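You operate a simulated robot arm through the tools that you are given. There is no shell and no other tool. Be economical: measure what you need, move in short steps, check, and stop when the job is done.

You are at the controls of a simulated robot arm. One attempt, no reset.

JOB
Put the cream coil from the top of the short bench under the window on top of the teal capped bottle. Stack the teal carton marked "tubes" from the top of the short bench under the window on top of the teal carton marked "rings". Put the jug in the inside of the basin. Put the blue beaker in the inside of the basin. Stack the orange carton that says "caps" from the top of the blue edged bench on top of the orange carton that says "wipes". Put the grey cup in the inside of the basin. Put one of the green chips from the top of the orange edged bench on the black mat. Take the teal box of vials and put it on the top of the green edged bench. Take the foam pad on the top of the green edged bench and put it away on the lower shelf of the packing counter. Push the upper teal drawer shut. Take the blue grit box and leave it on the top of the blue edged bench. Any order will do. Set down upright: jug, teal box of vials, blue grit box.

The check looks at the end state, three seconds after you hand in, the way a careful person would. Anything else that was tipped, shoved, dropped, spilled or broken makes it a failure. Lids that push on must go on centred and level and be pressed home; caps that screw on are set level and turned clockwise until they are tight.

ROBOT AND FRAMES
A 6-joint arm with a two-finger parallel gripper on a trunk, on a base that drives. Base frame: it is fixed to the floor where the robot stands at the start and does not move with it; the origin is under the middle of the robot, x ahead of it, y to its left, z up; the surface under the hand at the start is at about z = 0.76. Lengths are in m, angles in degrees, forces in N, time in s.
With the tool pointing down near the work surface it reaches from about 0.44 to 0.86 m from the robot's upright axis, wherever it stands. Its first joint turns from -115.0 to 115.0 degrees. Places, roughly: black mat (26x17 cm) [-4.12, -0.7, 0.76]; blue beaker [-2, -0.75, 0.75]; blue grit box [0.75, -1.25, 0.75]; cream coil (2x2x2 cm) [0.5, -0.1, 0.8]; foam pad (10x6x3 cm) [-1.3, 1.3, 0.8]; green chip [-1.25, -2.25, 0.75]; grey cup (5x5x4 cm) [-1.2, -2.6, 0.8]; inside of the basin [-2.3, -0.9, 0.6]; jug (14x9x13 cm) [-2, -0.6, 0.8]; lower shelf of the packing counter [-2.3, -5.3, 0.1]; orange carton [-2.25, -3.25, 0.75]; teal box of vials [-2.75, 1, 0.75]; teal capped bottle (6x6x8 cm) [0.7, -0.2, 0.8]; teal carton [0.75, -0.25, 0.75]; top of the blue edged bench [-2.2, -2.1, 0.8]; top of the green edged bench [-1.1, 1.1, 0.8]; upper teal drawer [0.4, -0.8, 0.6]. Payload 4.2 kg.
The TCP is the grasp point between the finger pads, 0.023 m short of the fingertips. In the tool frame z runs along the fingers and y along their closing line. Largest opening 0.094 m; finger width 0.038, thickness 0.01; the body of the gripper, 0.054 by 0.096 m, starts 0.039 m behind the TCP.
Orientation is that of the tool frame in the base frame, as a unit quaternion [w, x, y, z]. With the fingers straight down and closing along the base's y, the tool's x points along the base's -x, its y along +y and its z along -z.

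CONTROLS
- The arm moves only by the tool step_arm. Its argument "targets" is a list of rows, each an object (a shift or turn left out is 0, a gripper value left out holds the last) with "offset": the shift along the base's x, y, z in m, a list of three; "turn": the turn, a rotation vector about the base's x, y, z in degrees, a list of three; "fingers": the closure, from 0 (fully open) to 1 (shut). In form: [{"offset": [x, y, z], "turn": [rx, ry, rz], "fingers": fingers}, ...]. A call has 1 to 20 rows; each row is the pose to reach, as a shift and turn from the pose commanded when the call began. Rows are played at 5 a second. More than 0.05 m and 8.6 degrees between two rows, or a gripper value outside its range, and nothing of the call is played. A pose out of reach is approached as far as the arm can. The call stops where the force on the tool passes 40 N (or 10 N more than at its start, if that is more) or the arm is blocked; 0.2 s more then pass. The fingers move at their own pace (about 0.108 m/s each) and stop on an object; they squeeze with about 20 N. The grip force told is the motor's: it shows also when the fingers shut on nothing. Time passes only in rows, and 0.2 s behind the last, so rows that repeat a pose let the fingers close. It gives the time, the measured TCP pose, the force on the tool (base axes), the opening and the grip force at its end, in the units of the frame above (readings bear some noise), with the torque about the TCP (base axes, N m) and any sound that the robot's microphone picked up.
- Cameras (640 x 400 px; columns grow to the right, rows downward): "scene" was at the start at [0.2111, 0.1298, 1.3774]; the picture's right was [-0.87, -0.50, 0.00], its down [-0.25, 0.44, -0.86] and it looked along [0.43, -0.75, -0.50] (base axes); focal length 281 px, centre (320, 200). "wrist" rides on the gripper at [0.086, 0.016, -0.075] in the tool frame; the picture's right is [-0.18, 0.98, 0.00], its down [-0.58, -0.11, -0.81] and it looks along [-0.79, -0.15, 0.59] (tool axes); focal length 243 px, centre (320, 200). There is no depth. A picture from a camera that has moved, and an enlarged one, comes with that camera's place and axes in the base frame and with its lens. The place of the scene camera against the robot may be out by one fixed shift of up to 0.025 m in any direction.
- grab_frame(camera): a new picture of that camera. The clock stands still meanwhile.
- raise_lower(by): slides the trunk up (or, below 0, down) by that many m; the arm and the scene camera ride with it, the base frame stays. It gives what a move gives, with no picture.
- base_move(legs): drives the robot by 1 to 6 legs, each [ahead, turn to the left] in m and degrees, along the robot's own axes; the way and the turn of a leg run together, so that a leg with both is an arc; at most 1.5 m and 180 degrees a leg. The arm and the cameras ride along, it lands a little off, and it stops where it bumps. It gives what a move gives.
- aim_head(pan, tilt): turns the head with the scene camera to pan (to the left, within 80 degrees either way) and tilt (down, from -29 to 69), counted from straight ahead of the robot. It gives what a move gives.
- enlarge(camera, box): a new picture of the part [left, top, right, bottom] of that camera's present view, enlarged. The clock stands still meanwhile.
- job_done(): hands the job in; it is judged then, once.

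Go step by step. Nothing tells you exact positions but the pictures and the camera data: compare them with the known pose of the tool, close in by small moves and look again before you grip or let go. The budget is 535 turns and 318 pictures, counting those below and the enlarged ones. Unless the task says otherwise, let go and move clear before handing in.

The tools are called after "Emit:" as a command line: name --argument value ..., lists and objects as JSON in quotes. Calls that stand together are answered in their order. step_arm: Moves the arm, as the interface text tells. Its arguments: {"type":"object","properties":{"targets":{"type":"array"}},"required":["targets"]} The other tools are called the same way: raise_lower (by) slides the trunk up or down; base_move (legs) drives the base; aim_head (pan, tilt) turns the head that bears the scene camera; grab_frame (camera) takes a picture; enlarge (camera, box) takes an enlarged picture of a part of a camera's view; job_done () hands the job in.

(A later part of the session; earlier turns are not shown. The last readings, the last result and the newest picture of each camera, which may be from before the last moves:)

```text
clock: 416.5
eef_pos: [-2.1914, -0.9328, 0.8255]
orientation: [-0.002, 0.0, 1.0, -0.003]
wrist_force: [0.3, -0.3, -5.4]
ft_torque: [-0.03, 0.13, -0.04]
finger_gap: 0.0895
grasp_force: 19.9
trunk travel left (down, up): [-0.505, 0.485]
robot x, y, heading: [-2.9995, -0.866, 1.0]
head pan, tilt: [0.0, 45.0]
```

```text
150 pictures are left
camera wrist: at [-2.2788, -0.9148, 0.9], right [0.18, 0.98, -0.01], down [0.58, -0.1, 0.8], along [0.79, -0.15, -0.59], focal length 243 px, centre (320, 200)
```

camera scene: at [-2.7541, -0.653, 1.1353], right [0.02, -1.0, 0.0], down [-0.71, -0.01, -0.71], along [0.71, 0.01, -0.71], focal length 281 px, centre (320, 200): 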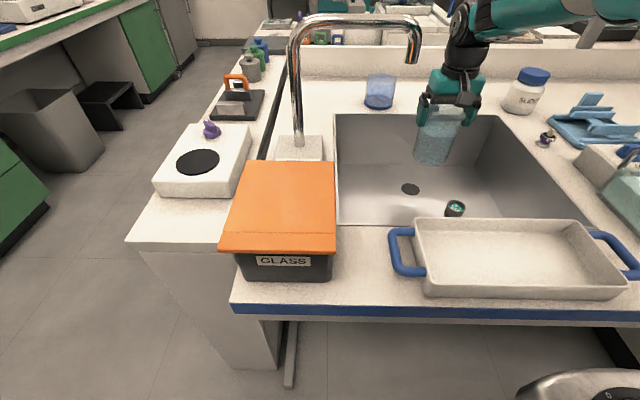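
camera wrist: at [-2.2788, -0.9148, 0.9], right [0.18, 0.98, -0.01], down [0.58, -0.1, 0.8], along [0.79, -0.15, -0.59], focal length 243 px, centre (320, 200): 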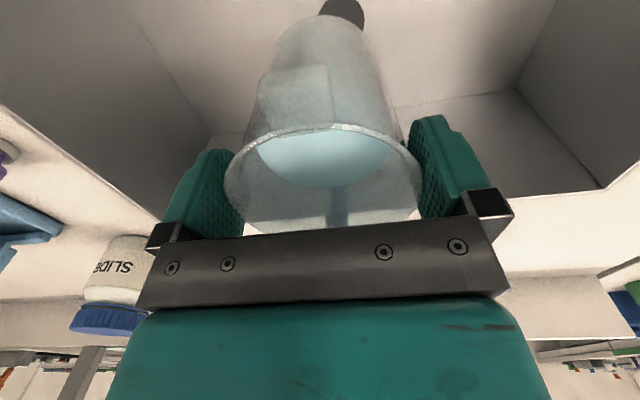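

Emit:
step_arm --targets '[{"offset": [0, 0, -0.025]}, {"offset": [0, 0, -0.05]}, {"offset": [0, 0, -0.075]}, {"offset": [0, 0, -0.095]}, {"offset": [0, 0, -0.108]}]'

Emit:
grab_frame --camera "scene"

```text
clock: 417.7
eef_pos: [-2.1908, -0.9329, 0.718]
orientation: [-0.001, 0.0, 1.0, -0.003]
wrist_force: [-0.7, 0.1, -3.6]
ft_torque: [0.01, 0.11, -0.01]
finger_gap: 0.0891
grasp_force: 20.0
trunk travel left (down, up): [-0.505, 0.485]
robot x, y, heading: [-2.9994, -0.8633, 0.9]
head pan, tilt: [0.0, 45.0]
```

```text
149 pictures are left
camera scene: at [-2.7542, -0.653, 1.1353], right [0.02, -1.0, 0.0], down [-0.71, -0.01, -0.71], along [0.71, 0.01, -0.71], focal length 281 px, centre (320, 200)
```

scene: 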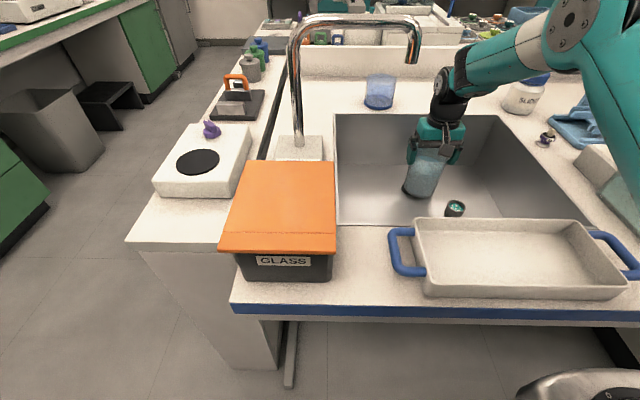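

Emit:
step_arm --targets '[{"offset": [0, 0, -0.003]}, {"offset": [0, 0, -0.006]}, {"offset": [0, 0, -0.009]}]'

Emit:
step_arm --targets '[{"offset": [0, 0, -0.002]}, {"offset": [0, 0, -0.004]}]'

Emit:
step_arm --targets '[{"offset": [0, 0, -0.0015]}, {"offset": [0, 0, -0.003]}]'

```text
clock: 418.5
eef_pos: [-2.1923, -0.9316, 0.709]
orientation: [-0.002, 0.0, 1.0, -0.003]
wrist_force: [0.0, -0.7, -4.0]
ft_torque: [-0.02, 0.09, 0.01]
finger_gap: 0.089
grasp_force: 19.8
trunk travel left (down, up): [-0.505, 0.485]
robot x, y, heading: [-2.9975, -0.8634, 1.1]
head pan, tilt: [0.0, 45.0]
```

```text
clock: 419.1
eef_pos: [-2.193, -0.9311, 0.7067]
orientation: [-0.001, 0.0, 1.0, -0.003]
wrist_force: [-3.9, -0.4, 6.6]
ft_torque: [-0.03, -0.02, -0.03]
finger_gap: 0.0889
grasp_force: 20.0
trunk travel left (down, up): [-0.505, 0.485]
robot x, y, heading: [-2.999, -0.8654, 1.1]
head pan, tilt: [0.0, 45.0]
```

```text
clock: 419.7
eef_pos: [-2.1917, -0.9322, 0.7035]
orientation: [0.0, 0.0, 1.0, -0.003]
wrist_force: [-2.1, -0.7, 17.7]
ft_torque: [-0.03, -0.13, -0.09]
finger_gap: 0.0891
grasp_force: 20.2
trunk travel left (down, up): [-0.505, 0.485]
robot x, y, heading: [-3.0002, -0.862, 1.1]
head pan, tilt: [0.0, 45.0]
```

Jug is on the basin floor. Release gently and go straight up.

Emit:
step_arm --targets '[{"offset": [0, 0, 0.002], "fingers": 1}, {"offset": [0, 0, 0.002], "fingers": 0.04}, {"offset": [0, 0, 0.002], "fingers": 0}, {"offset": [0, 0, 0.002], "fingers": 0}]'

Emit:
step_arm --targets '[{"offset": [0, 0, 0.005], "fingers": 0}, {"offset": [0, 0, 0.012], "fingers": 0}, {"offset": [0, 0, 0.02], "fingers": 0}, {"offset": [0, 0, 0.03], "fingers": 0}, {"offset": [0, 0, 0.045], "fingers": 0}]'

Emit:
grab_frame --camera "wrist"

Emit:
enlarge --camera "scene" --box '[340, 80, 540, 230]'

```text
clock: 420.7
eef_pos: [-2.1927, -0.9313, 0.7027]
orientation: [-0.002, 0.0, 1.0, -0.003]
wrist_force: [0.6, 0.1, 0.1]
ft_torque: [0.03, -0.03, 0.0]
finger_gap: 0.0941
grasp_force: 0.0
trunk travel left (down, up): [-0.505, 0.485]
robot x, y, heading: [-2.999, -0.8629, 1.1]
head pan, tilt: [0.0, 45.0]
```

```text
clock: 421.9
eef_pos: [-2.191, -0.9317, 0.7492]
orientation: [-0.003, 0.0, 1.0, -0.003]
wrist_force: [-0.3, 0.4, 0.1]
ft_torque: [-0.03, -0.01, 0.0]
finger_gap: 0.0939
grasp_force: 0.2
trunk travel left (down, up): [-0.505, 0.485]
robot x, y, heading: [-2.9997, -0.8637, 0.8]
head pan, tilt: [0.0, 45.0]
```

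```text
148 pictures are left
camera wrist: at [-2.2771, -0.9153, 0.8231], right [0.18, 0.98, -0.01], down [0.58, -0.1, 0.81], along [0.79, -0.15, -0.59], focal length 243 px, centre (320, 200)
```

wrist: 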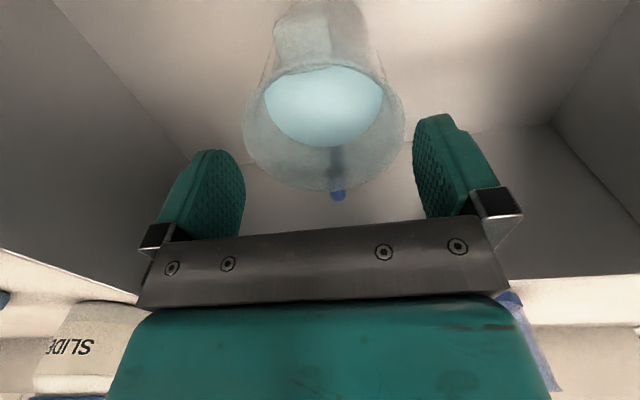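

```text
2.67 times, centred on (440, 155) of scene
camera zoom: at [-2.7542, -0.653, 1.1352], right [0.02, -1.0, 0.0], down [-0.71, -0.01, -0.71], along [0.71, 0.01, -0.71], focal length 749 px, centre (0, 320)
```

zoom: 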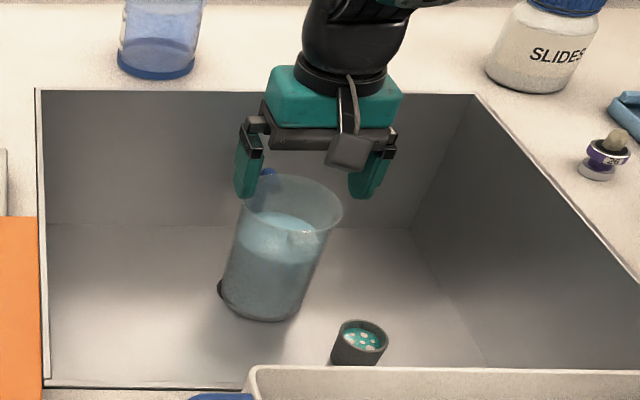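

Jug stands upright in the basin. Now back to the north end for the beaker.

Emit:
step_arm --targets '[{"offset": [0, 0, 0.04]}, {"offset": [0, 0, 0.08]}, {"offset": [0, 0, 0.11]}]'

Emit:
raise_lower --by 0.3

Emit:
step_arm --targets '[{"offset": [-0.045, 0, 0]}, {"offset": [-0.09, 0, 0]}, {"offset": [-0.135, 0, 0]}, {"offset": [-0.18, 0, 0]}, {"offset": [-0.225, 0.02, 0]}, {"offset": [-0.27, 0.04, 0]}]'

Emit:
base_move --legs '[[-0.06, 0], [0, 89], [0.5, 0], [0, -45], [0.8, 0], [0, -45]]'

Emit:
base_move --legs '[[0.5, 0], [0, -90]]'

```text
clock: 422.7
eef_pos: [-2.1927, -0.93, 0.8591]
orientation: [-0.002, 0.0, 1.0, -0.003]
wrist_force: [-0.1, -0.3, -1.0]
ft_torque: [0.02, 0.01, -0.02]
finger_gap: 0.0942
grasp_force: 0.0
trunk travel left (down, up): [-0.505, 0.485]
robot x, y, heading: [-3.001, -0.8659, 1.0]
head pan, tilt: [0.0, 45.0]
```

```text
clock: 425.7
eef_pos: [-2.1924, -0.9297, 1.1591]
orientation: [-0.002, 0.0, 1.0, -0.002]
wrist_force: [-0.2, 0.4, 0.4]
ft_torque: [0.0, -0.04, 0.01]
finger_gap: 0.0942
grasp_force: 0.2
trunk travel left (down, up): [-0.805, 0.185]
robot x, y, heading: [-3.0001, -0.8668, 1.0]
head pan, tilt: [0.0, 45.0]
```

```text
clock: 427.1
eef_pos: [-2.4639, -0.8889, 1.1584]
orientation: [-0.001, 0.0, 1.0, -0.003]
wrist_force: [1.3, -0.3, 0.8]
ft_torque: [0.05, 0.03, 0.02]
finger_gap: 0.0939
grasp_force: 0.1
trunk travel left (down, up): [-0.805, 0.185]
robot x, y, heading: [-2.9993, -0.8667, 0.9]
head pan, tilt: [0.0, 45.0]
```

```text
clock: 442.5
eef_pos: [-2.0218, 0.2491, 1.1573]
orientation: [-0.002, -0.027, 1.0, -0.003]
wrist_force: [-0.1, -0.3, 0.3]
ft_torque: [0.03, 0.03, -0.01]
finger_gap: 0.0939
grasp_force: 0.0
trunk travel left (down, up): [-0.805, 0.185]
robot x, y, heading: [-2.5525, 0.2443, 4.2]
head pan, tilt: [0.0, 45.0]
```

```text
clock: 449.2
eef_pos: [-2.037, -0.2545, 1.158]
orientation: [-0.003, 0.675, 0.737, -0.001]
wrist_force: [-0.4, -0.3, 0.0]
ft_torque: [-0.03, -0.01, 0.02]
finger_gap: 0.094
grasp_force: 0.1
trunk travel left (down, up): [-0.805, 0.185]
robot x, y, heading: [-2.057, 0.278, -84.2]
head pan, tilt: [0.0, 45.0]
```

Emit:
base_move --legs '[[0, -2.8], [0.24, 0], [0, -2]]'

Emit:
aim_head --pan 0 --tilt 45

Emit:
grab_frame --camera "scene"

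Emit:
enlarge --camera "scene" --box '[330, 140, 450, 240]'

```text
clock: 451.7
eef_pos: [-2.0683, -0.4936, 1.1572]
orientation: [-0.004, 0.707, 0.708, -0.001]
wrist_force: [0.4, 0.8, 0.3]
ft_torque: [0.03, 0.0, 0.0]
finger_gap: 0.0943
grasp_force: 0.0
trunk travel left (down, up): [-0.805, 0.185]
robot x, y, heading: [-2.0437, 0.0364, -89.1]
head pan, tilt: [0.0, 45.0]
```

```text
clock: 452.3
eef_pos: [-2.0684, -0.4949, 1.1573]
orientation: [-0.003, 0.706, 0.708, 0.0]
wrist_force: [-0.6, 0.0, -0.6]
ft_torque: [0.01, 0.03, -0.01]
finger_gap: 0.0937
grasp_force: 0.2
trunk travel left (down, up): [-0.805, 0.185]
robot x, y, heading: [-2.0436, 0.0394, -88.9]
head pan, tilt: [0.0, 45.0]
```

```text
146 pictures are left
camera scene: at [-1.8321, -0.176, 1.4353], right [-1.0, -0.02, 0.0], down [-0.01, 0.71, -0.71], along [0.01, -0.71, -0.71], focal length 281 px, centre (320, 200)
```

scene: 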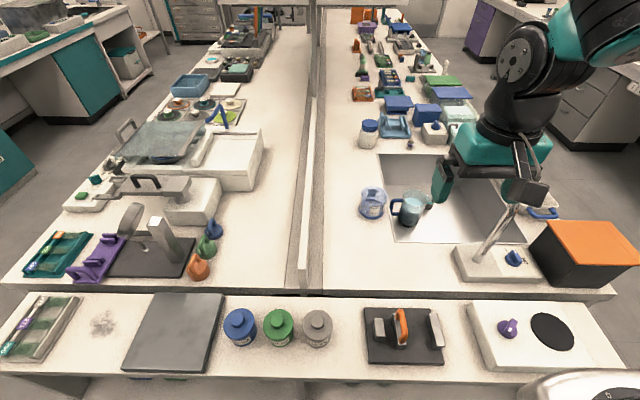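

```text
4.00 times, centred on (390, 190) of scene
camera zoom: at [-1.8321, -0.176, 1.4353], right [-1.0, -0.02, 0.0], down [-0.01, 0.71, -0.71], along [0.01, -0.71, -0.71], focal length 1123 px, centre (40, 240)
```

zoom: 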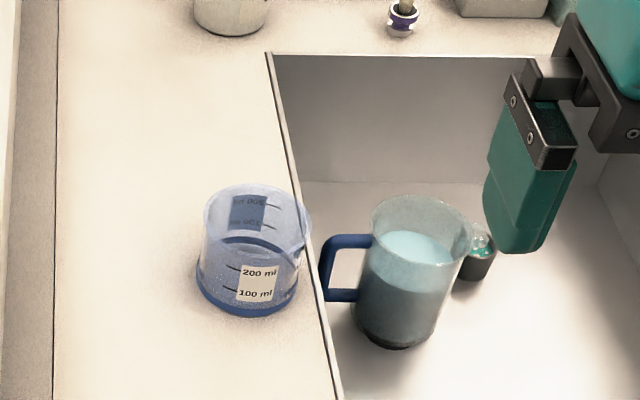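

The beaker is at about (-2.003,-0.808), rim ≈0.078 wide, z top ≈0.847. I'll come down north of it, then slide south with fingers either side.

Emit:
step_arm --targets '[{"offset": [0.02, -0.04, 0]}, {"offset": [0.04, -0.08, 0]}, {"offset": [0.065, -0.12, -0.01]}, {"offset": [0.065, -0.15, -0.045]}, {"offset": [0.065, -0.17, -0.09]}, {"offset": [0.065, -0.19, -0.13]}, {"offset": [0.065, -0.2, -0.17]}, {"offset": [0.065, -0.206, -0.207]}]'

Emit:
grab_frame --camera "wrist"

```text
clock: 454.1
eef_pos: [-2.003, -0.6984, 0.95]
orientation: [-0.003, 0.707, 0.707, -0.001]
wrist_force: [-0.4, -0.5, -0.2]
ft_torque: [-0.01, -0.05, 0.03]
finger_gap: 0.0941
grasp_force: 0.1
trunk travel left (down, up): [-0.805, 0.185]
robot x, y, heading: [-2.0478, 0.0398, -88.9]
head pan, tilt: [0.0, 45.0]
```

```text
144 pictures are left
camera wrist: at [-1.9865, -0.6118, 1.0229], right [0.98, -0.18, -0.01], down [-0.1, -0.58, 0.81], along [-0.15, -0.79, -0.59], focal length 243 px, centre (320, 200)
```

wrist: 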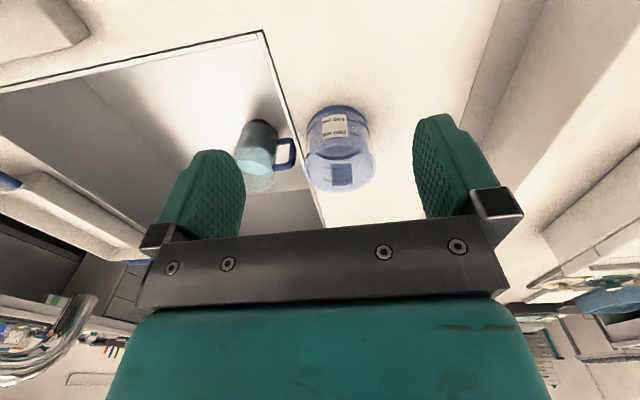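

Emit:
step_arm --targets '[{"offset": [0.003, 0, -0.04]}, {"offset": [0.003, 0, -0.08]}, {"offset": [0.003, 0, -0.125]}]'

Emit:
grab_frame --camera "wrist"

```text
clock: 454.9
eef_pos: [-1.9984, -0.7009, 0.8273]
orientation: [-0.002, 0.706, 0.708, -0.001]
wrist_force: [0.3, 1.1, -0.5]
ft_torque: [0.01, 0.0, 0.01]
finger_gap: 0.0939
grasp_force: 0.0
trunk travel left (down, up): [-0.805, 0.185]
robot x, y, heading: [-2.0466, 0.041, -89.3]
head pan, tilt: [0.0, 45.0]
```

```text
143 pictures are left
camera wrist: at [-1.9813, -0.6141, 0.9007], right [0.98, -0.18, -0.01], down [-0.1, -0.58, 0.81], along [-0.15, -0.79, -0.59], focal length 243 px, centre (320, 200)
```

wrist: 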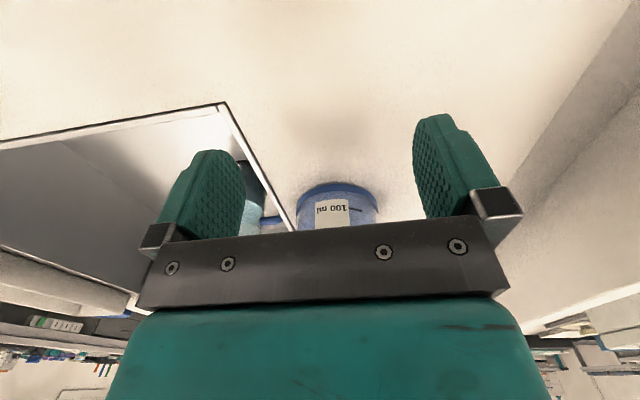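

Emit:
step_arm --targets '[{"offset": [-0.001, -0.025, 0]}, {"offset": [-0.001, -0.05, 0]}, {"offset": [-0.001, -0.075, 0]}, {"offset": [-0.001, -0.09, 0]}, {"offset": [-0.001, -0.104, 0]}]'

Emit:
grab_frame --camera "wrist"

Emit:
enlarge --camera "scene" --box '[320, 130, 450, 240]'

```text
clock: 456.1
eef_pos: [-2.0028, -0.804, 0.8242]
orientation: [-0.003, 0.707, 0.708, 0.0]
wrist_force: [0.6, 0.0, 0.4]
ft_torque: [-0.04, -0.01, 0.01]
finger_gap: 0.0943
grasp_force: 0.1
trunk travel left (down, up): [-0.805, 0.185]
robot x, y, heading: [-2.0495, 0.0442, -89.1]
head pan, tilt: [0.0, 45.0]
```

```text
142 pictures are left
camera wrist: at [-1.9863, -0.7171, 0.8983], right [0.98, -0.18, -0.01], down [-0.1, -0.58, 0.8], along [-0.15, -0.79, -0.59], focal length 243 px, centre (320, 200)
```

wrist: 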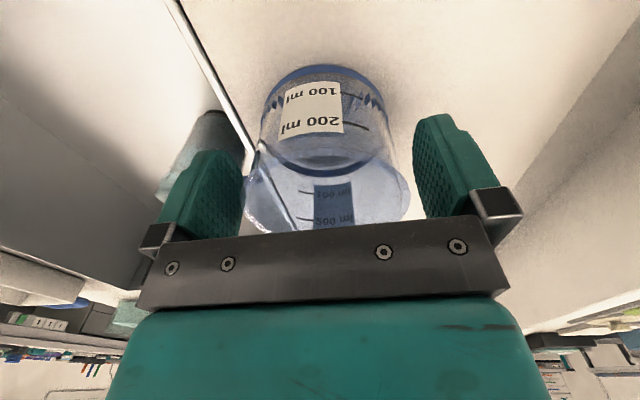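

```text
3.64 times, centred on (385, 185) of scene
camera zoom: at [-1.832, -0.1758, 1.4353], right [-1.0, -0.02, 0.0], down [-0.01, 0.71, -0.71], along [0.01, -0.71, -0.71], focal length 1021 px, centre (84, 254)
```

zoom: 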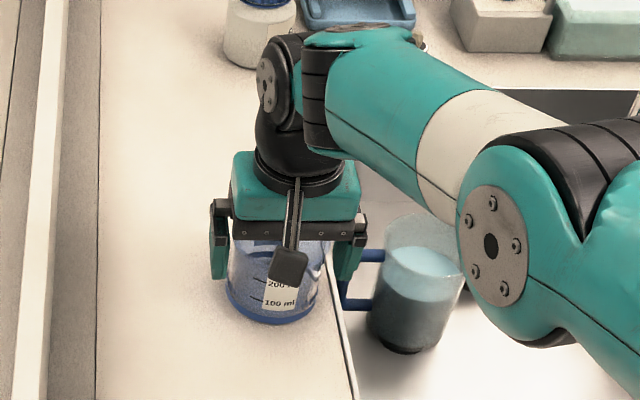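

Emit:
step_arm --targets '[{"offset": [0, 0, 0], "fingers": 0.1}, {"offset": [0, 0, 0], "fingers": 0.3}, {"offset": [0, 0, 0], "fingers": 0.7}, {"offset": [0, 0, 0], "fingers": 1}, {"offset": [0, 0, 0], "fingers": 1}]'

Emit:
step_arm --targets '[{"offset": [0, 0, 0.008], "fingers": 1}, {"offset": [0, 0.01, 0.02], "fingers": 1}, {"offset": [0, 0.02, 0.035], "fingers": 1}]'

Emit:
grab_frame --camera "wrist"

```text
clock: 457.3
eef_pos: [-2.0027, -0.8048, 0.8243]
orientation: [-0.002, 0.706, 0.708, -0.001]
wrist_force: [0.0, 0.3, 0.5]
ft_torque: [0.01, 0.04, -0.05]
finger_gap: 0.0781
grasp_force: 20.1
trunk travel left (down, up): [-0.805, 0.185]
robot x, y, heading: [-2.043, 0.0387, -88.7]
head pan, tilt: [0.0, 45.0]
```

```text
clock: 458.1
eef_pos: [-2.0024, -0.786, 0.8591]
orientation: [-0.003, 0.707, 0.707, 0.0]
wrist_force: [0.5, 0.1, -1.3]
ft_torque: [0.04, 0.01, 0.01]
finger_gap: 0.0778
grasp_force: 20.1
trunk travel left (down, up): [-0.805, 0.185]
robot x, y, heading: [-2.0449, 0.0419, -88.8]
head pan, tilt: [0.0, 45.0]
```

```text
140 pictures are left
camera wrist: at [-1.9855, -0.699, 0.9336], right [0.98, -0.18, -0.01], down [-0.1, -0.58, 0.8], along [-0.15, -0.79, -0.59], focal length 243 px, centre (320, 200)
```

wrist: 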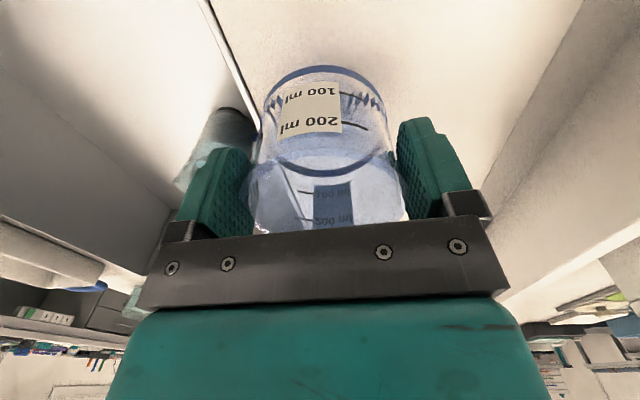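

Beaker held. Lift, retract and carry around to the west side.

Emit:
step_arm --targets '[{"offset": [0, 0.02, 0.03]}, {"offset": [0, 0.04, 0.065]}, {"offset": [0, 0.06, 0.1]}, {"offset": [0, 0.08, 0.14]}, {"offset": [0, 0.1, 0.18]}, {"offset": [0, 0.13, 0.21]}, {"offset": [0, 0.16, 0.24]}, {"offset": [0, 0.2, 0.26]}, {"offset": [0, 0.24, 0.28]}, {"offset": [0, 0.28, 0.29]}, {"offset": [0, 0.31, 0.29]}]'

Emit:
base_move --legs '[[-0.18, 0], [0, -91], [0.45, 0], [0, 46], [0.8, 0], [0, 46]]'

Emit:
base_move --legs '[[0.45, 0], [0, 89]]'

Emit:
aim_head --pan 0 --tilt 45

Emit:
grab_frame --camera "scene"

```text
clock: 460.5
eef_pos: [-2.0012, -0.474, 1.1521]
orientation: [-0.003, 0.707, 0.707, 0.0]
wrist_force: [1.0, -0.4, -0.8]
ft_torque: [0.03, 0.05, -0.01]
finger_gap: 0.0775
grasp_force: 20.5
trunk travel left (down, up): [-0.805, 0.185]
robot x, y, heading: [-2.0478, 0.0407, -88.8]
head pan, tilt: [0.0, 45.0]
```

```text
clock: 476.4
eef_pos: [-3.0017, -0.8376, 1.1533]
orientation: [-0.003, 0.702, 0.712, -0.001]
wrist_force: [-0.8, 0.3, -0.8]
ft_torque: [0.01, 0.01, 0.05]
finger_gap: 0.0766
grasp_force: 20.2
trunk travel left (down, up): [-0.805, 0.185]
robot x, y, heading: [-3.0553, -0.3269, -88.1]
head pan, tilt: [0.0, 45.0]
```

```text
clock: 482.8
eef_pos: [-2.5233, -0.7505, 1.1536]
orientation: [-0.002, 0.021, 1.0, -0.003]
wrist_force: [-0.3, -0.7, -1.0]
ft_torque: [-0.02, 0.01, -0.01]
finger_gap: 0.0761
grasp_force: 20.1
trunk travel left (down, up): [-0.805, 0.185]
robot x, y, heading: [-3.0348, -0.7742, -1.2]
head pan, tilt: [0.0, 45.0]
```

```text
clock: 483.4
eef_pos: [-2.5237, -0.7516, 1.1524]
orientation: [-0.002, 0.021, 1.0, -0.002]
wrist_force: [-0.1, 0.2, 0.1]
ft_torque: [-0.02, 0.04, 0.0]
finger_gap: 0.0759
grasp_force: 20.2
trunk travel left (down, up): [-0.805, 0.185]
robot x, y, heading: [-3.0387, -0.7713, -1.3]
head pan, tilt: [0.0, 45.0]
```

```text
139 pictures are left
camera scene: at [-2.7862, -0.5711, 1.4353], right [-0.03, -1.0, 0.0], down [-0.71, 0.02, -0.71], along [0.71, -0.02, -0.71], focal length 281 px, centre (320, 200)
```

scene: 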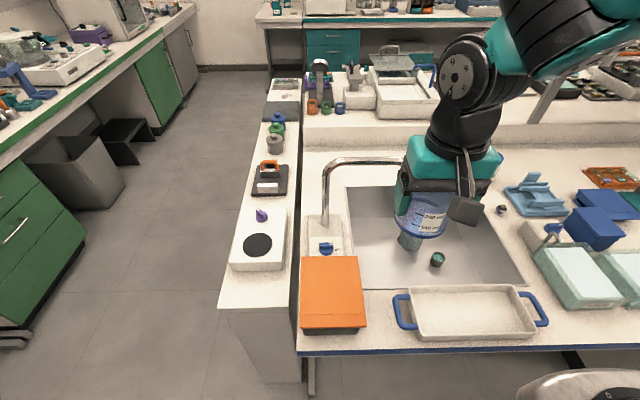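

Emit:
grab_frame --camera "wrist"

```text
138 pictures are left
camera wrist: at [-2.6091, -0.7308, 1.2268], right [0.23, 0.97, -0.01], down [0.58, -0.13, 0.81], along [0.78, -0.19, -0.59], focal length 243 px, centre (320, 200)
```

wrist: 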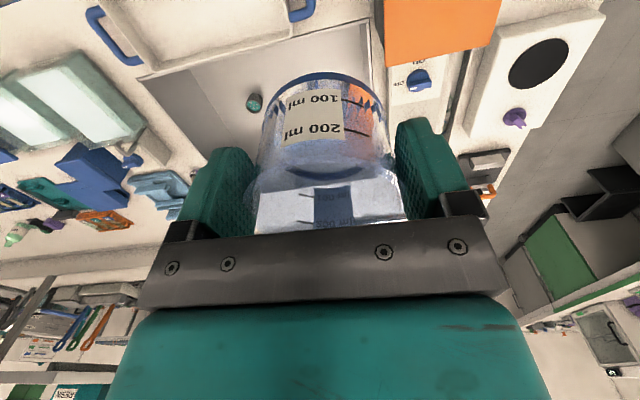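

Emit:
step_arm --targets '[{"offset": [0.01, -0.005, 0], "turn": [0, 0, 8]}, {"offset": [0.03, -0.01, 0], "turn": [0, 0, 16]}, {"offset": [0.05, -0.015, 0], "turn": [0, 0, 24]}, {"offset": [0.07, -0.02, 0], "turn": [0, 0, 32]}, {"offset": [0.09, -0.025, 0], "turn": [0, 0, 40]}, {"offset": [0.11, -0.03, 0], "turn": [0, 0, 48]}, {"offset": [0.13, -0.035, 0], "turn": [0, 0, 56]}, {"offset": [0.145, -0.04, 0], "turn": [0, 0, 64]}, {"offset": [0.16, -0.045, 0], "turn": [0, 0, 72]}, {"offset": [0.17, -0.049, 0], "turn": [0, 0, 80]}, {"offset": [0.178, -0.049, 0], "turn": [0, 0, 88]}, {"offset": [0.178, -0.049, -0.02], "turn": [0, 0, 92]}]'

Emit:
grab_frame --camera "scene"

Emit:
grab_frame --camera "wrist"

```text
clock: 486.0
eef_pos: [-2.3458, -0.8005, 1.133]
orientation: [0.001, -0.705, 0.709, -0.004]
wrist_force: [-0.4, 0.3, -1.0]
ft_torque: [0.01, 0.0, -0.02]
finger_gap: 0.0762
grasp_force: 19.5
trunk travel left (down, up): [-0.805, 0.185]
robot x, y, heading: [-3.0426, -0.769, -1.3]
head pan, tilt: [0.0, 45.0]
```

```text
137 pictures are left
camera scene: at [-2.7863, -0.5711, 1.4353], right [-0.03, -1.0, 0.0], down [-0.71, 0.02, -0.71], along [0.71, -0.02, -0.71], focal length 281 px, centre (320, 200)
```

scene: 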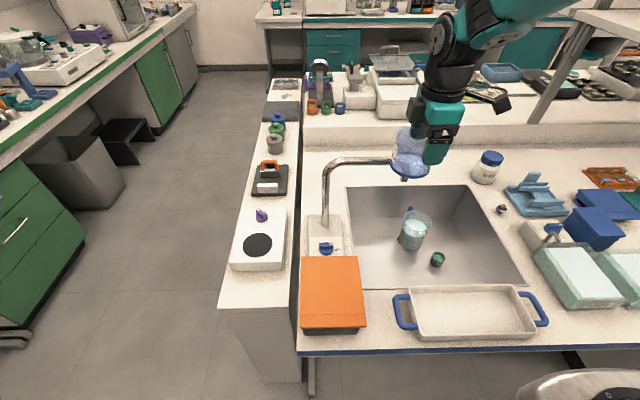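

```text
136 pictures are left
camera wrist: at [-2.3613, -0.8869, 1.2072], right [-0.98, 0.19, -0.01], down [0.11, 0.58, 0.81], along [0.16, 0.79, -0.59], focal length 243 px, centre (320, 200)
```

wrist: 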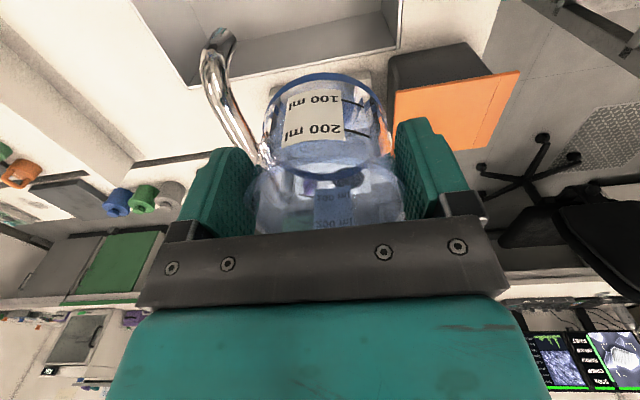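

Emit:
step_arm --targets '[{"offset": [-0.012, 0, 0]}]'

Emit:
raise_lower --by -0.3

Emit:
grab_frame --camera "scene"

Emit:
grab_frame --camera "wrist"

```text
clock: 486.4
eef_pos: [-2.3568, -0.8001, 1.1307]
orientation: [0.0, -0.704, 0.71, -0.003]
wrist_force: [0.9, 0.3, -0.4]
ft_torque: [-0.01, -0.01, 0.0]
finger_gap: 0.0761
grasp_force: 19.9
trunk travel left (down, up): [-0.805, 0.185]
robot x, y, heading: [-3.0339, -0.7735, -1.4]
head pan, tilt: [0.0, 45.0]
```

```text
clock: 489.4
eef_pos: [-2.3561, -0.8019, 0.8312]
orientation: [0.0, -0.704, 0.71, -0.003]
wrist_force: [0.8, -0.8, -0.9]
ft_torque: [-0.04, 0.02, 0.0]
finger_gap: 0.0757
grasp_force: 20.0
trunk travel left (down, up): [-0.505, 0.485]
robot x, y, heading: [-3.0373, -0.7714, -1.3]
head pan, tilt: [0.0, 45.0]
```

```text
135 pictures are left
camera scene: at [-2.7862, -0.5711, 1.1353], right [-0.03, -1.0, 0.0], down [-0.71, 0.02, -0.71], along [0.71, -0.02, -0.71], focal length 281 px, centre (320, 200)
```

scene: 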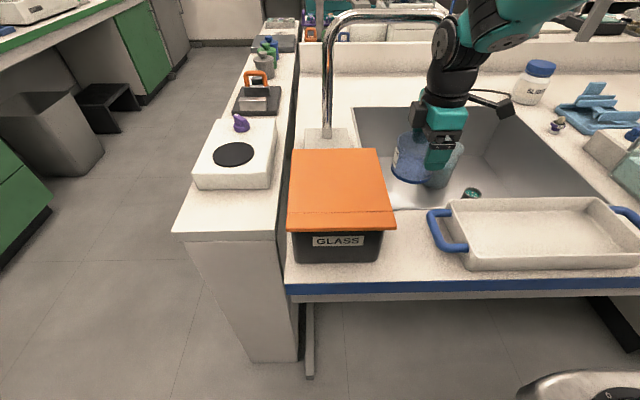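

```text
134 pictures are left
camera wrist: at [-2.3744, -0.8873, 0.9054], right [-0.98, 0.19, -0.01], down [0.11, 0.58, 0.81], along [0.16, 0.79, -0.59], focal length 243 px, centre (320, 200)
```

wrist: 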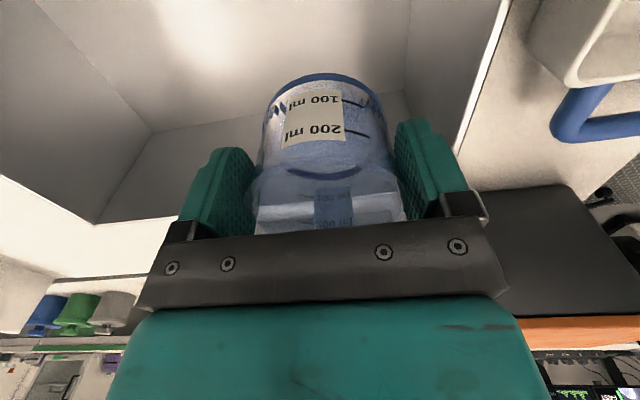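

Emit:
step_arm --targets '[{"offset": [0, 0, -0.03]}, {"offset": [0, 0, -0.06]}, {"offset": [0, 0, -0.09]}, {"offset": [0, 0, -0.12]}, {"offset": [0, 0, -0.145]}, {"offset": [0, 0, -0.16]}]'

Emit:
enlarge --camera "scene" --box '[320, 0, 560, 220]'

```text
clock: 490.8
eef_pos: [-2.3566, -0.8027, 0.669]
orientation: [0.0, -0.705, 0.71, -0.003]
wrist_force: [-0.1, -0.6, 0.0]
ft_torque: [-0.02, -0.03, -0.01]
finger_gap: 0.0762
grasp_force: 20.1
trunk travel left (down, up): [-0.505, 0.485]
robot x, y, heading: [-3.038, -0.7715, -1.2]
head pan, tilt: [0.0, 45.0]
```

```text
1.82 times, centred on (440, 110) of scene
camera zoom: at [-2.7863, -0.5711, 1.1353], right [-0.03, -1.0, 0.0], down [-0.71, 0.02, -0.71], along [0.71, -0.02, -0.71], focal length 510 px, centre (102, 364)
```

zoom: 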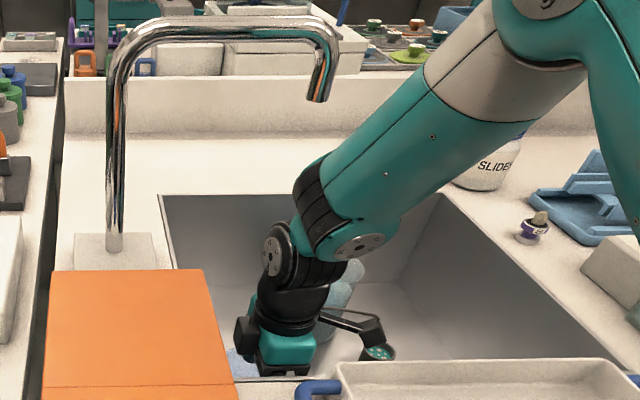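

Emit:
step_arm --targets '[{"offset": [0, 0, -0.004]}, {"offset": [0, 0, -0.008]}, {"offset": [0, 0, -0.012]}]'

Emit:
step_arm --targets '[{"offset": [0, 0, -0.002]}, {"offset": [0, 0, -0.004]}]'

Emit:
step_arm --targets '[{"offset": [0, 0, -0.002]}, {"offset": [0, 0, -0.004]}]'

```text
clock: 491.6
eef_pos: [-2.3571, -0.8023, 0.6591]
orientation: [0.001, -0.705, 0.71, -0.003]
wrist_force: [-0.6, 0.0, -0.6]
ft_torque: [0.0, -0.04, -0.01]
finger_gap: 0.0759
grasp_force: 19.8
trunk travel left (down, up): [-0.505, 0.485]
robot x, y, heading: [-3.0343, -0.7714, -1.5]
head pan, tilt: [0.0, 45.0]
```

```text
clock: 492.2
eef_pos: [-2.3566, -0.8021, 0.6561]
orientation: [0.001, -0.705, 0.71, -0.004]
wrist_force: [-0.2, -1.5, -0.2]
ft_torque: [-0.04, -0.02, -0.01]
finger_gap: 0.0756
grasp_force: 19.5
trunk travel left (down, up): [-0.505, 0.485]
robot x, y, heading: [-3.0388, -0.7725, -1.4]
head pan, tilt: [0.0, 45.0]
```

```text
clock: 492.8
eef_pos: [-2.3563, -0.8029, 0.6527]
orientation: [0.002, -0.704, 0.71, -0.003]
wrist_force: [-6.1, -2.8, 20.6]
ft_torque: [0.34, 0.24, 0.11]
finger_gap: 0.0758
grasp_force: 20.3
trunk travel left (down, up): [-0.505, 0.485]
robot x, y, heading: [-3.0389, -0.7697, -1.6]
head pan, tilt: [0.0, 45.0]
```

Emit:
step_arm --targets '[{"offset": [0, 0, 0.002], "fingers": 1}, {"offset": [0, 0, 0.002], "fingers": 0.12}, {"offset": [0, 0, 0.002], "fingers": 0.05}, {"offset": [0, 0, 0.01], "fingers": 0.05}, {"offset": [0, 0, 0.03], "fingers": 0.05}, {"offset": [0, 0, 0.06], "fingers": 0.05}, {"offset": [0, 0, 0.1], "fingers": 0.05}, {"offset": [0, 0, 0.14], "fingers": 0.05}, {"offset": [0, 0, 0.17], "fingers": 0.05}]'

Emit:
grab_frame --camera "wrist"

Emit:
raise_lower --by 0.3

Emit:
grab_frame --camera "scene"

```text
clock: 494.8
eef_pos: [-2.3547, -0.8028, 0.8179]
orientation: [0.001, -0.705, 0.709, -0.003]
wrist_force: [-0.3, -0.8, -0.7]
ft_torque: [0.01, 0.0, -0.05]
finger_gap: 0.0893
grasp_force: 0.0
trunk travel left (down, up): [-0.505, 0.485]
robot x, y, heading: [-3.036, -0.7701, -1.4]
head pan, tilt: [0.0, 45.0]
```

```text
132 pictures are left
camera wrist: at [-2.3716, -0.8886, 0.8919], right [-0.98, 0.19, -0.01], down [0.11, 0.58, 0.81], along [0.16, 0.79, -0.59], focal length 243 px, centre (320, 200)
```

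wrist: 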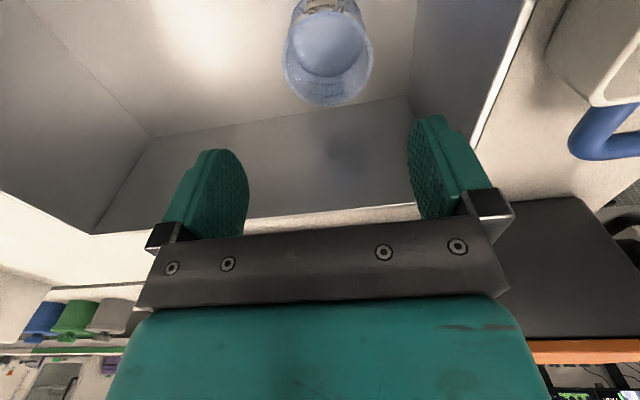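

```text
clock: 497.8
eef_pos: [-2.3542, -0.8041, 1.1175]
orientation: [0.0, -0.705, 0.709, -0.004]
wrist_force: [-0.4, -0.4, 1.0]
ft_torque: [0.02, 0.01, 0.03]
finger_gap: 0.0891
grasp_force: 0.1
trunk travel left (down, up): [-0.805, 0.185]
robot x, y, heading: [-3.0427, -0.7725, -1.2]
head pan, tilt: [0.0, 45.0]
```

```text
131 pictures are left
camera scene: at [-2.7862, -0.5711, 1.4352], right [-0.03, -1.0, 0.0], down [-0.71, 0.02, -0.71], along [0.71, -0.02, -0.71], focal length 281 px, centre (320, 200)
```

scene: 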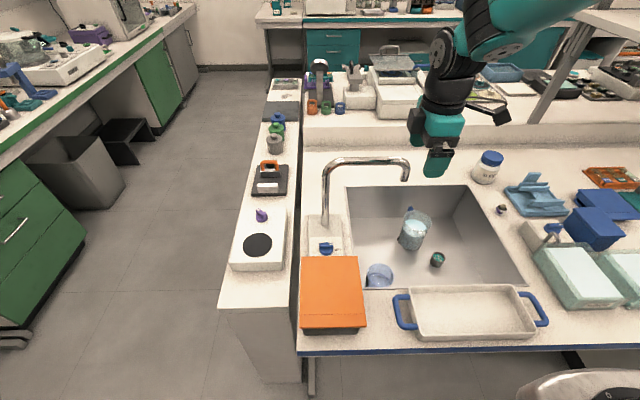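

All three items are in the basin. Next the teal box of vials; drive toward it.

Emit:
step_arm --targets '[{"offset": [-0.04, 0, 0.01]}, {"offset": [-0.08, 0.01, 0.02]}, {"offset": [-0.12, 0.02, 0.03]}, {"offset": [-0.16, 0.03, 0.03]}, {"offset": [-0.18, 0.03, 0.03]}]'

Emit:
base_move --legs '[[0, 91], [0.52, 0], [0, -45], [0.5, 0], [0, 45]]'

Emit:
aim_head --pan 0 --tilt 30

Emit:
grab_frame --camera "scene"

```text
clock: 499.0
eef_pos: [-2.5346, -0.7746, 1.1454]
orientation: [0.001, -0.704, 0.71, -0.002]
wrist_force: [-0.2, 0.6, -0.1]
ft_torque: [0.03, 0.03, -0.02]
finger_gap: 0.0893
grasp_force: 0.0
trunk travel left (down, up): [-0.805, 0.185]
robot x, y, heading: [-3.0399, -0.7741, -1.3]
head pan, tilt: [0.0, 45.0]
```

```text
clock: 512.5
eef_pos: [-2.6156, 0.5738, 1.1453]
orientation: [-0.002, 1.0, -0.03, 0.001]
wrist_force: [-0.2, -0.3, -0.7]
ft_torque: [-0.01, 0.0, -0.01]
finger_gap: 0.0895
grasp_force: 0.1
trunk travel left (down, up): [-0.805, 0.185]
robot x, y, heading: [-2.6399, 0.0708, 85.6]
head pan, tilt: [0.0, 45.0]
```

```text
clock: 513.3
eef_pos: [-2.6162, 0.575, 1.1457]
orientation: [-0.002, 1.0, -0.03, 0.003]
wrist_force: [-0.5, -0.2, -0.5]
ft_torque: [0.04, 0.01, 0.01]
finger_gap: 0.0893
grasp_force: 0.1
trunk travel left (down, up): [-0.805, 0.185]
robot x, y, heading: [-2.6397, 0.0735, 85.8]
head pan, tilt: [0.0, 30.0]
```

```text
130 pictures are left
camera scene: at [-2.8036, 0.3416, 1.4578], right [1.0, -0.08, 0.0], down [-0.04, -0.5, -0.87], along [0.07, 0.86, -0.5], focal length 281 px, centre (320, 200)
```

scene: 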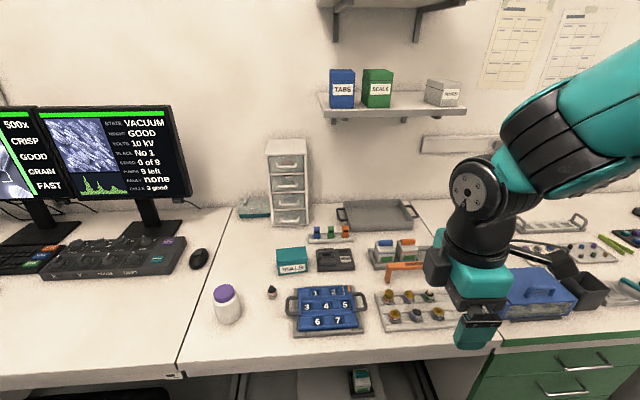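

Emit:
enlarge --camera "scene" --box '[220, 200, 420, 340]'

```text
2.86 times, centred on (320, 270) of scene
camera zoom: at [-2.8036, 0.3416, 1.4578], right [1.0, -0.08, 0.0], down [-0.04, -0.5, -0.87], along [0.07, 0.86, -0.5], focal length 802 px, centre (320, 0)
```

zoom: 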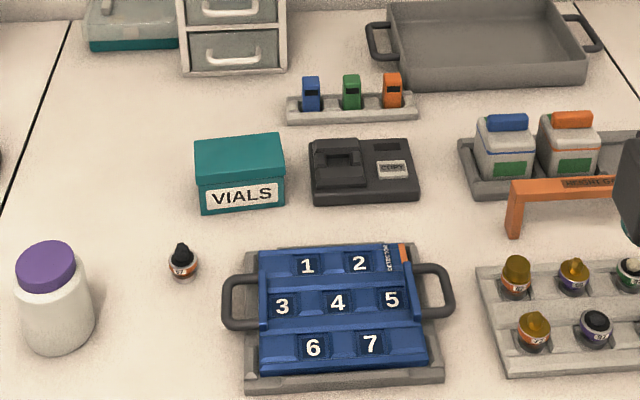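

The VIALS box (≈0.10×0.077×0.047) is at about (-2.857,1.083), yaw ≈ +4°. I'll drive closer and grip across its depth.

Emit:
base_move --legs '[[0, 4], [0.27, 0]]'

Emit:
step_arm --targets '[{"offset": [-0.04, 0.02, 0], "turn": [0, 0, 2], "fingers": 0}, {"offset": [-0.08, 0.04, 0], "turn": [0, 0, 4]}, {"offset": [-0.12, 0.06, 0], "turn": [0, 0, 4]}, {"offset": [-0.155, 0.09, 0], "turn": [0, 0, 4]}, {"offset": [-0.175, 0.13, -0.01], "turn": [0, 0, 4]}, {"offset": [-0.175, 0.16, -0.045], "turn": [0, 0, 4]}, {"offset": [-0.175, 0.19, -0.08], "turn": [0, 0, 4]}, {"offset": [-0.175, 0.21, -0.11], "turn": [0, 0, 4]}]'

Emit:
grab_frame --camera "wrist"

Emit:
grab_frame --camera "scene"

```text
clock: 515.6
eef_pos: [-2.6483, 0.8486, 1.1455]
orientation: [-0.002, 1.0, 0.004, 0.001]
wrist_force: [0.1, 0.3, -0.1]
ft_torque: [-0.02, -0.02, -0.02]
finger_gap: 0.0893
grasp_force: 0.1
trunk travel left (down, up): [-0.805, 0.185]
robot x, y, heading: [-2.639, 0.3453, 89.4]
head pan, tilt: [0.0, 30.0]
```

```text
clock: 517.4
eef_pos: [-2.8246, 1.0598, 1.035]
orientation: [-0.004, 0.999, 0.038, 0.001]
wrist_force: [-0.4, -0.5, 0.4]
ft_torque: [0.05, -0.02, -0.02]
finger_gap: 0.0938
grasp_force: 0.0
trunk travel left (down, up): [-0.805, 0.185]
robot x, y, heading: [-2.6359, 0.3501, 89.3]
head pan, tilt: [0.0, 30.0]
```

```text
128 pictures are left
camera wrist: at [-2.7376, 1.05, 1.1098], right [-0.11, -0.99, -0.01], down [-0.59, 0.06, 0.81], along [-0.8, 0.09, -0.59], focal length 243 px, centre (320, 200)
```

wrist: 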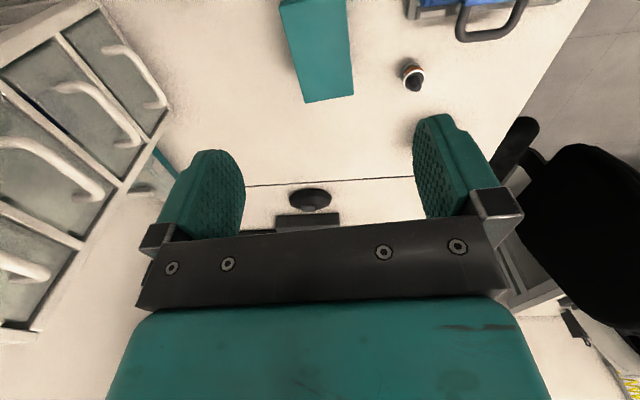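

```text
127 pictures are left
camera scene: at [-2.818, 0.6005, 1.458], right [1.0, -0.01, 0.0], down [-0.01, -0.5, -0.87], along [0.01, 0.87, -0.5], focal length 281 px, centre (320, 200)
```

scene: 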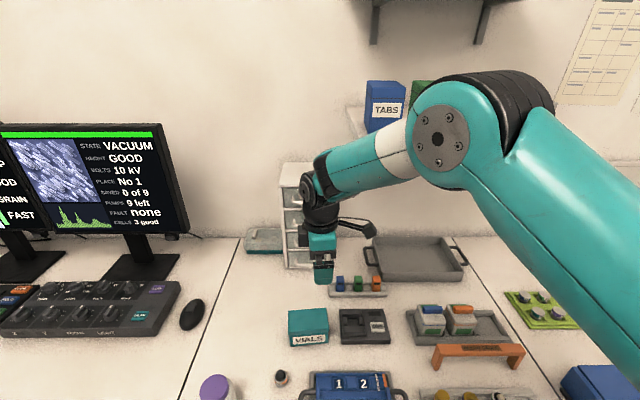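

Emit:
step_arm --targets '[{"offset": [-0.03, 0.003, -0.02]}, {"offset": [-0.045, 0.003, -0.06]}, {"offset": [-0.045, 0.003, -0.1]}, {"offset": [-0.045, 0.003, -0.125]}]'

Emit:
grab_frame --camera "wrist"

Emit:
enlarge --camera "scene" --box '[260, 220, 420, 360]'

```text
clock: 518.4
eef_pos: [-2.8696, 1.0624, 0.9106]
orientation: [-0.004, 0.999, 0.039, 0.001]
wrist_force: [-0.4, -0.9, -0.2]
ft_torque: [0.0, 0.03, 0.02]
finger_gap: 0.0942
grasp_force: 0.1
trunk travel left (down, up): [-0.805, 0.185]
robot x, y, heading: [-2.6395, 0.344, 89.4]
head pan, tilt: [0.0, 30.0]
```

```text
126 pictures are left
camera wrist: at [-2.7818, 1.0516, 0.9844], right [-0.11, -0.99, -0.01], down [-0.59, 0.06, 0.81], along [-0.8, 0.09, -0.59], focal length 243 px, centre (320, 200)
```

wrist: 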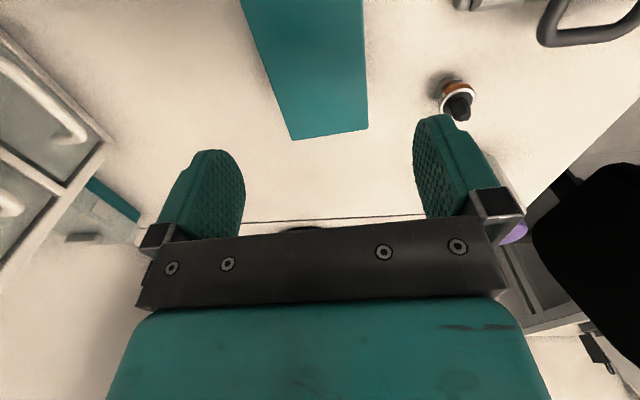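

```text
2.86 times, centred on (340, 290) of scene
camera zoom: at [-2.818, 0.6008, 1.458], right [1.0, -0.01, 0.0], down [-0.01, -0.5, -0.87], along [0.01, 0.87, -0.5], focal length 802 px, centre (263, -57)
```

zoom: 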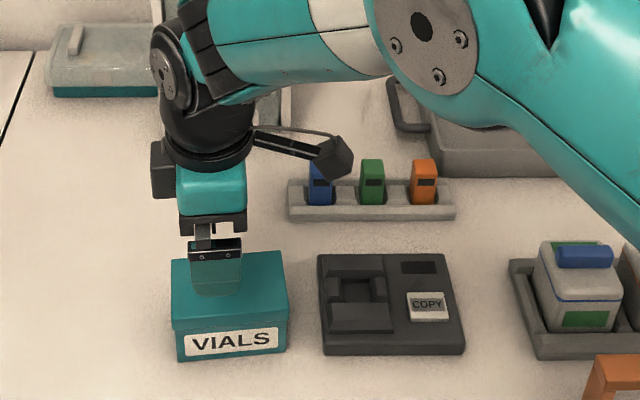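

Emit:
step_arm --targets '[{"offset": [-0.004, 0, -0.03]}, {"offset": [-0.004, 0, -0.06]}, {"offset": [-0.004, 0, -0.09]}, {"offset": [-0.004, 0, -0.108]}]'

Emit:
grab_frame --camera "wrist"

```text
clock: 519.4
eef_pos: [-2.8702, 1.0613, 0.8021]
orientation: [-0.004, 0.999, 0.039, 0.001]
wrist_force: [0.8, 0.2, 0.3]
ft_torque: [0.01, -0.02, 0.0]
finger_gap: 0.094
grasp_force: 0.0
trunk travel left (down, up): [-0.805, 0.185]
robot x, y, heading: [-2.6368, 0.3435, 89.3]
head pan, tilt: [0.0, 30.0]
```

```text
124 pictures are left
camera wrist: at [-2.7832, 1.0508, 0.8759], right [-0.11, -0.99, -0.01], down [-0.59, 0.06, 0.81], along [-0.8, 0.09, -0.59], focal length 243 px, centre (320, 200)
```

wrist: 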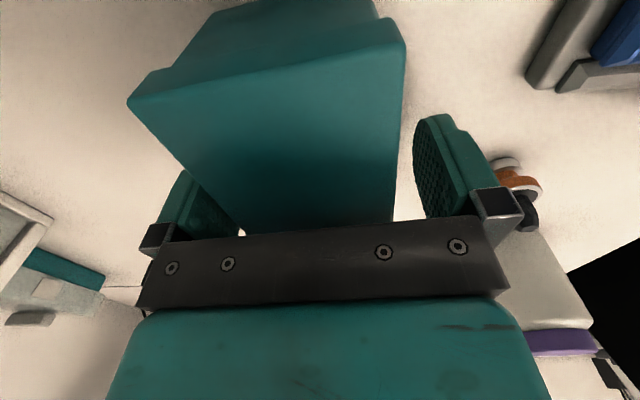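

Emit:
step_arm --targets '[{"offset": [0, 0.004, 0]}, {"offset": [0, 0.004, 0], "fingers": 0.2}, {"offset": [0, 0.004, 0], "fingers": 1}, {"offset": [0, 0.004, 0], "fingers": 1}, {"offset": [0, 0.004, 0.01], "fingers": 1}, {"offset": [0, 0.004, 0.04], "fingers": 1}]'

Emit:
enlarge --camera "scene" --box '[260, 220, 420, 360]'

```text
clock: 520.8
eef_pos: [-2.8699, 1.0657, 0.8442]
orientation: [-0.002, 0.999, 0.038, 0.001]
wrist_force: [0.7, 0.1, -1.6]
ft_torque: [0.0, 0.01, -0.03]
finger_gap: 0.0617
grasp_force: 20.2
trunk travel left (down, up): [-0.805, 0.185]
robot x, y, heading: [-2.6394, 0.3448, 89.6]
head pan, tilt: [0.0, 30.0]
```

```text
2.86 times, centred on (340, 290) of scene
camera zoom: at [-2.8181, 0.6014, 1.4577], right [1.0, -0.01, 0.0], down [0.0, -0.5, -0.87], along [0.01, 0.87, -0.5], focal length 802 px, centre (263, -57)
```

zoom: 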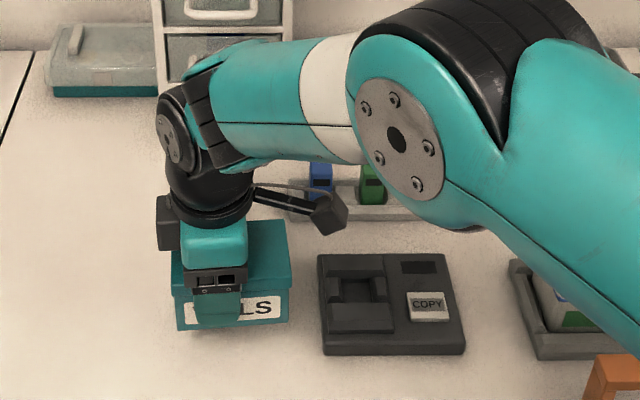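

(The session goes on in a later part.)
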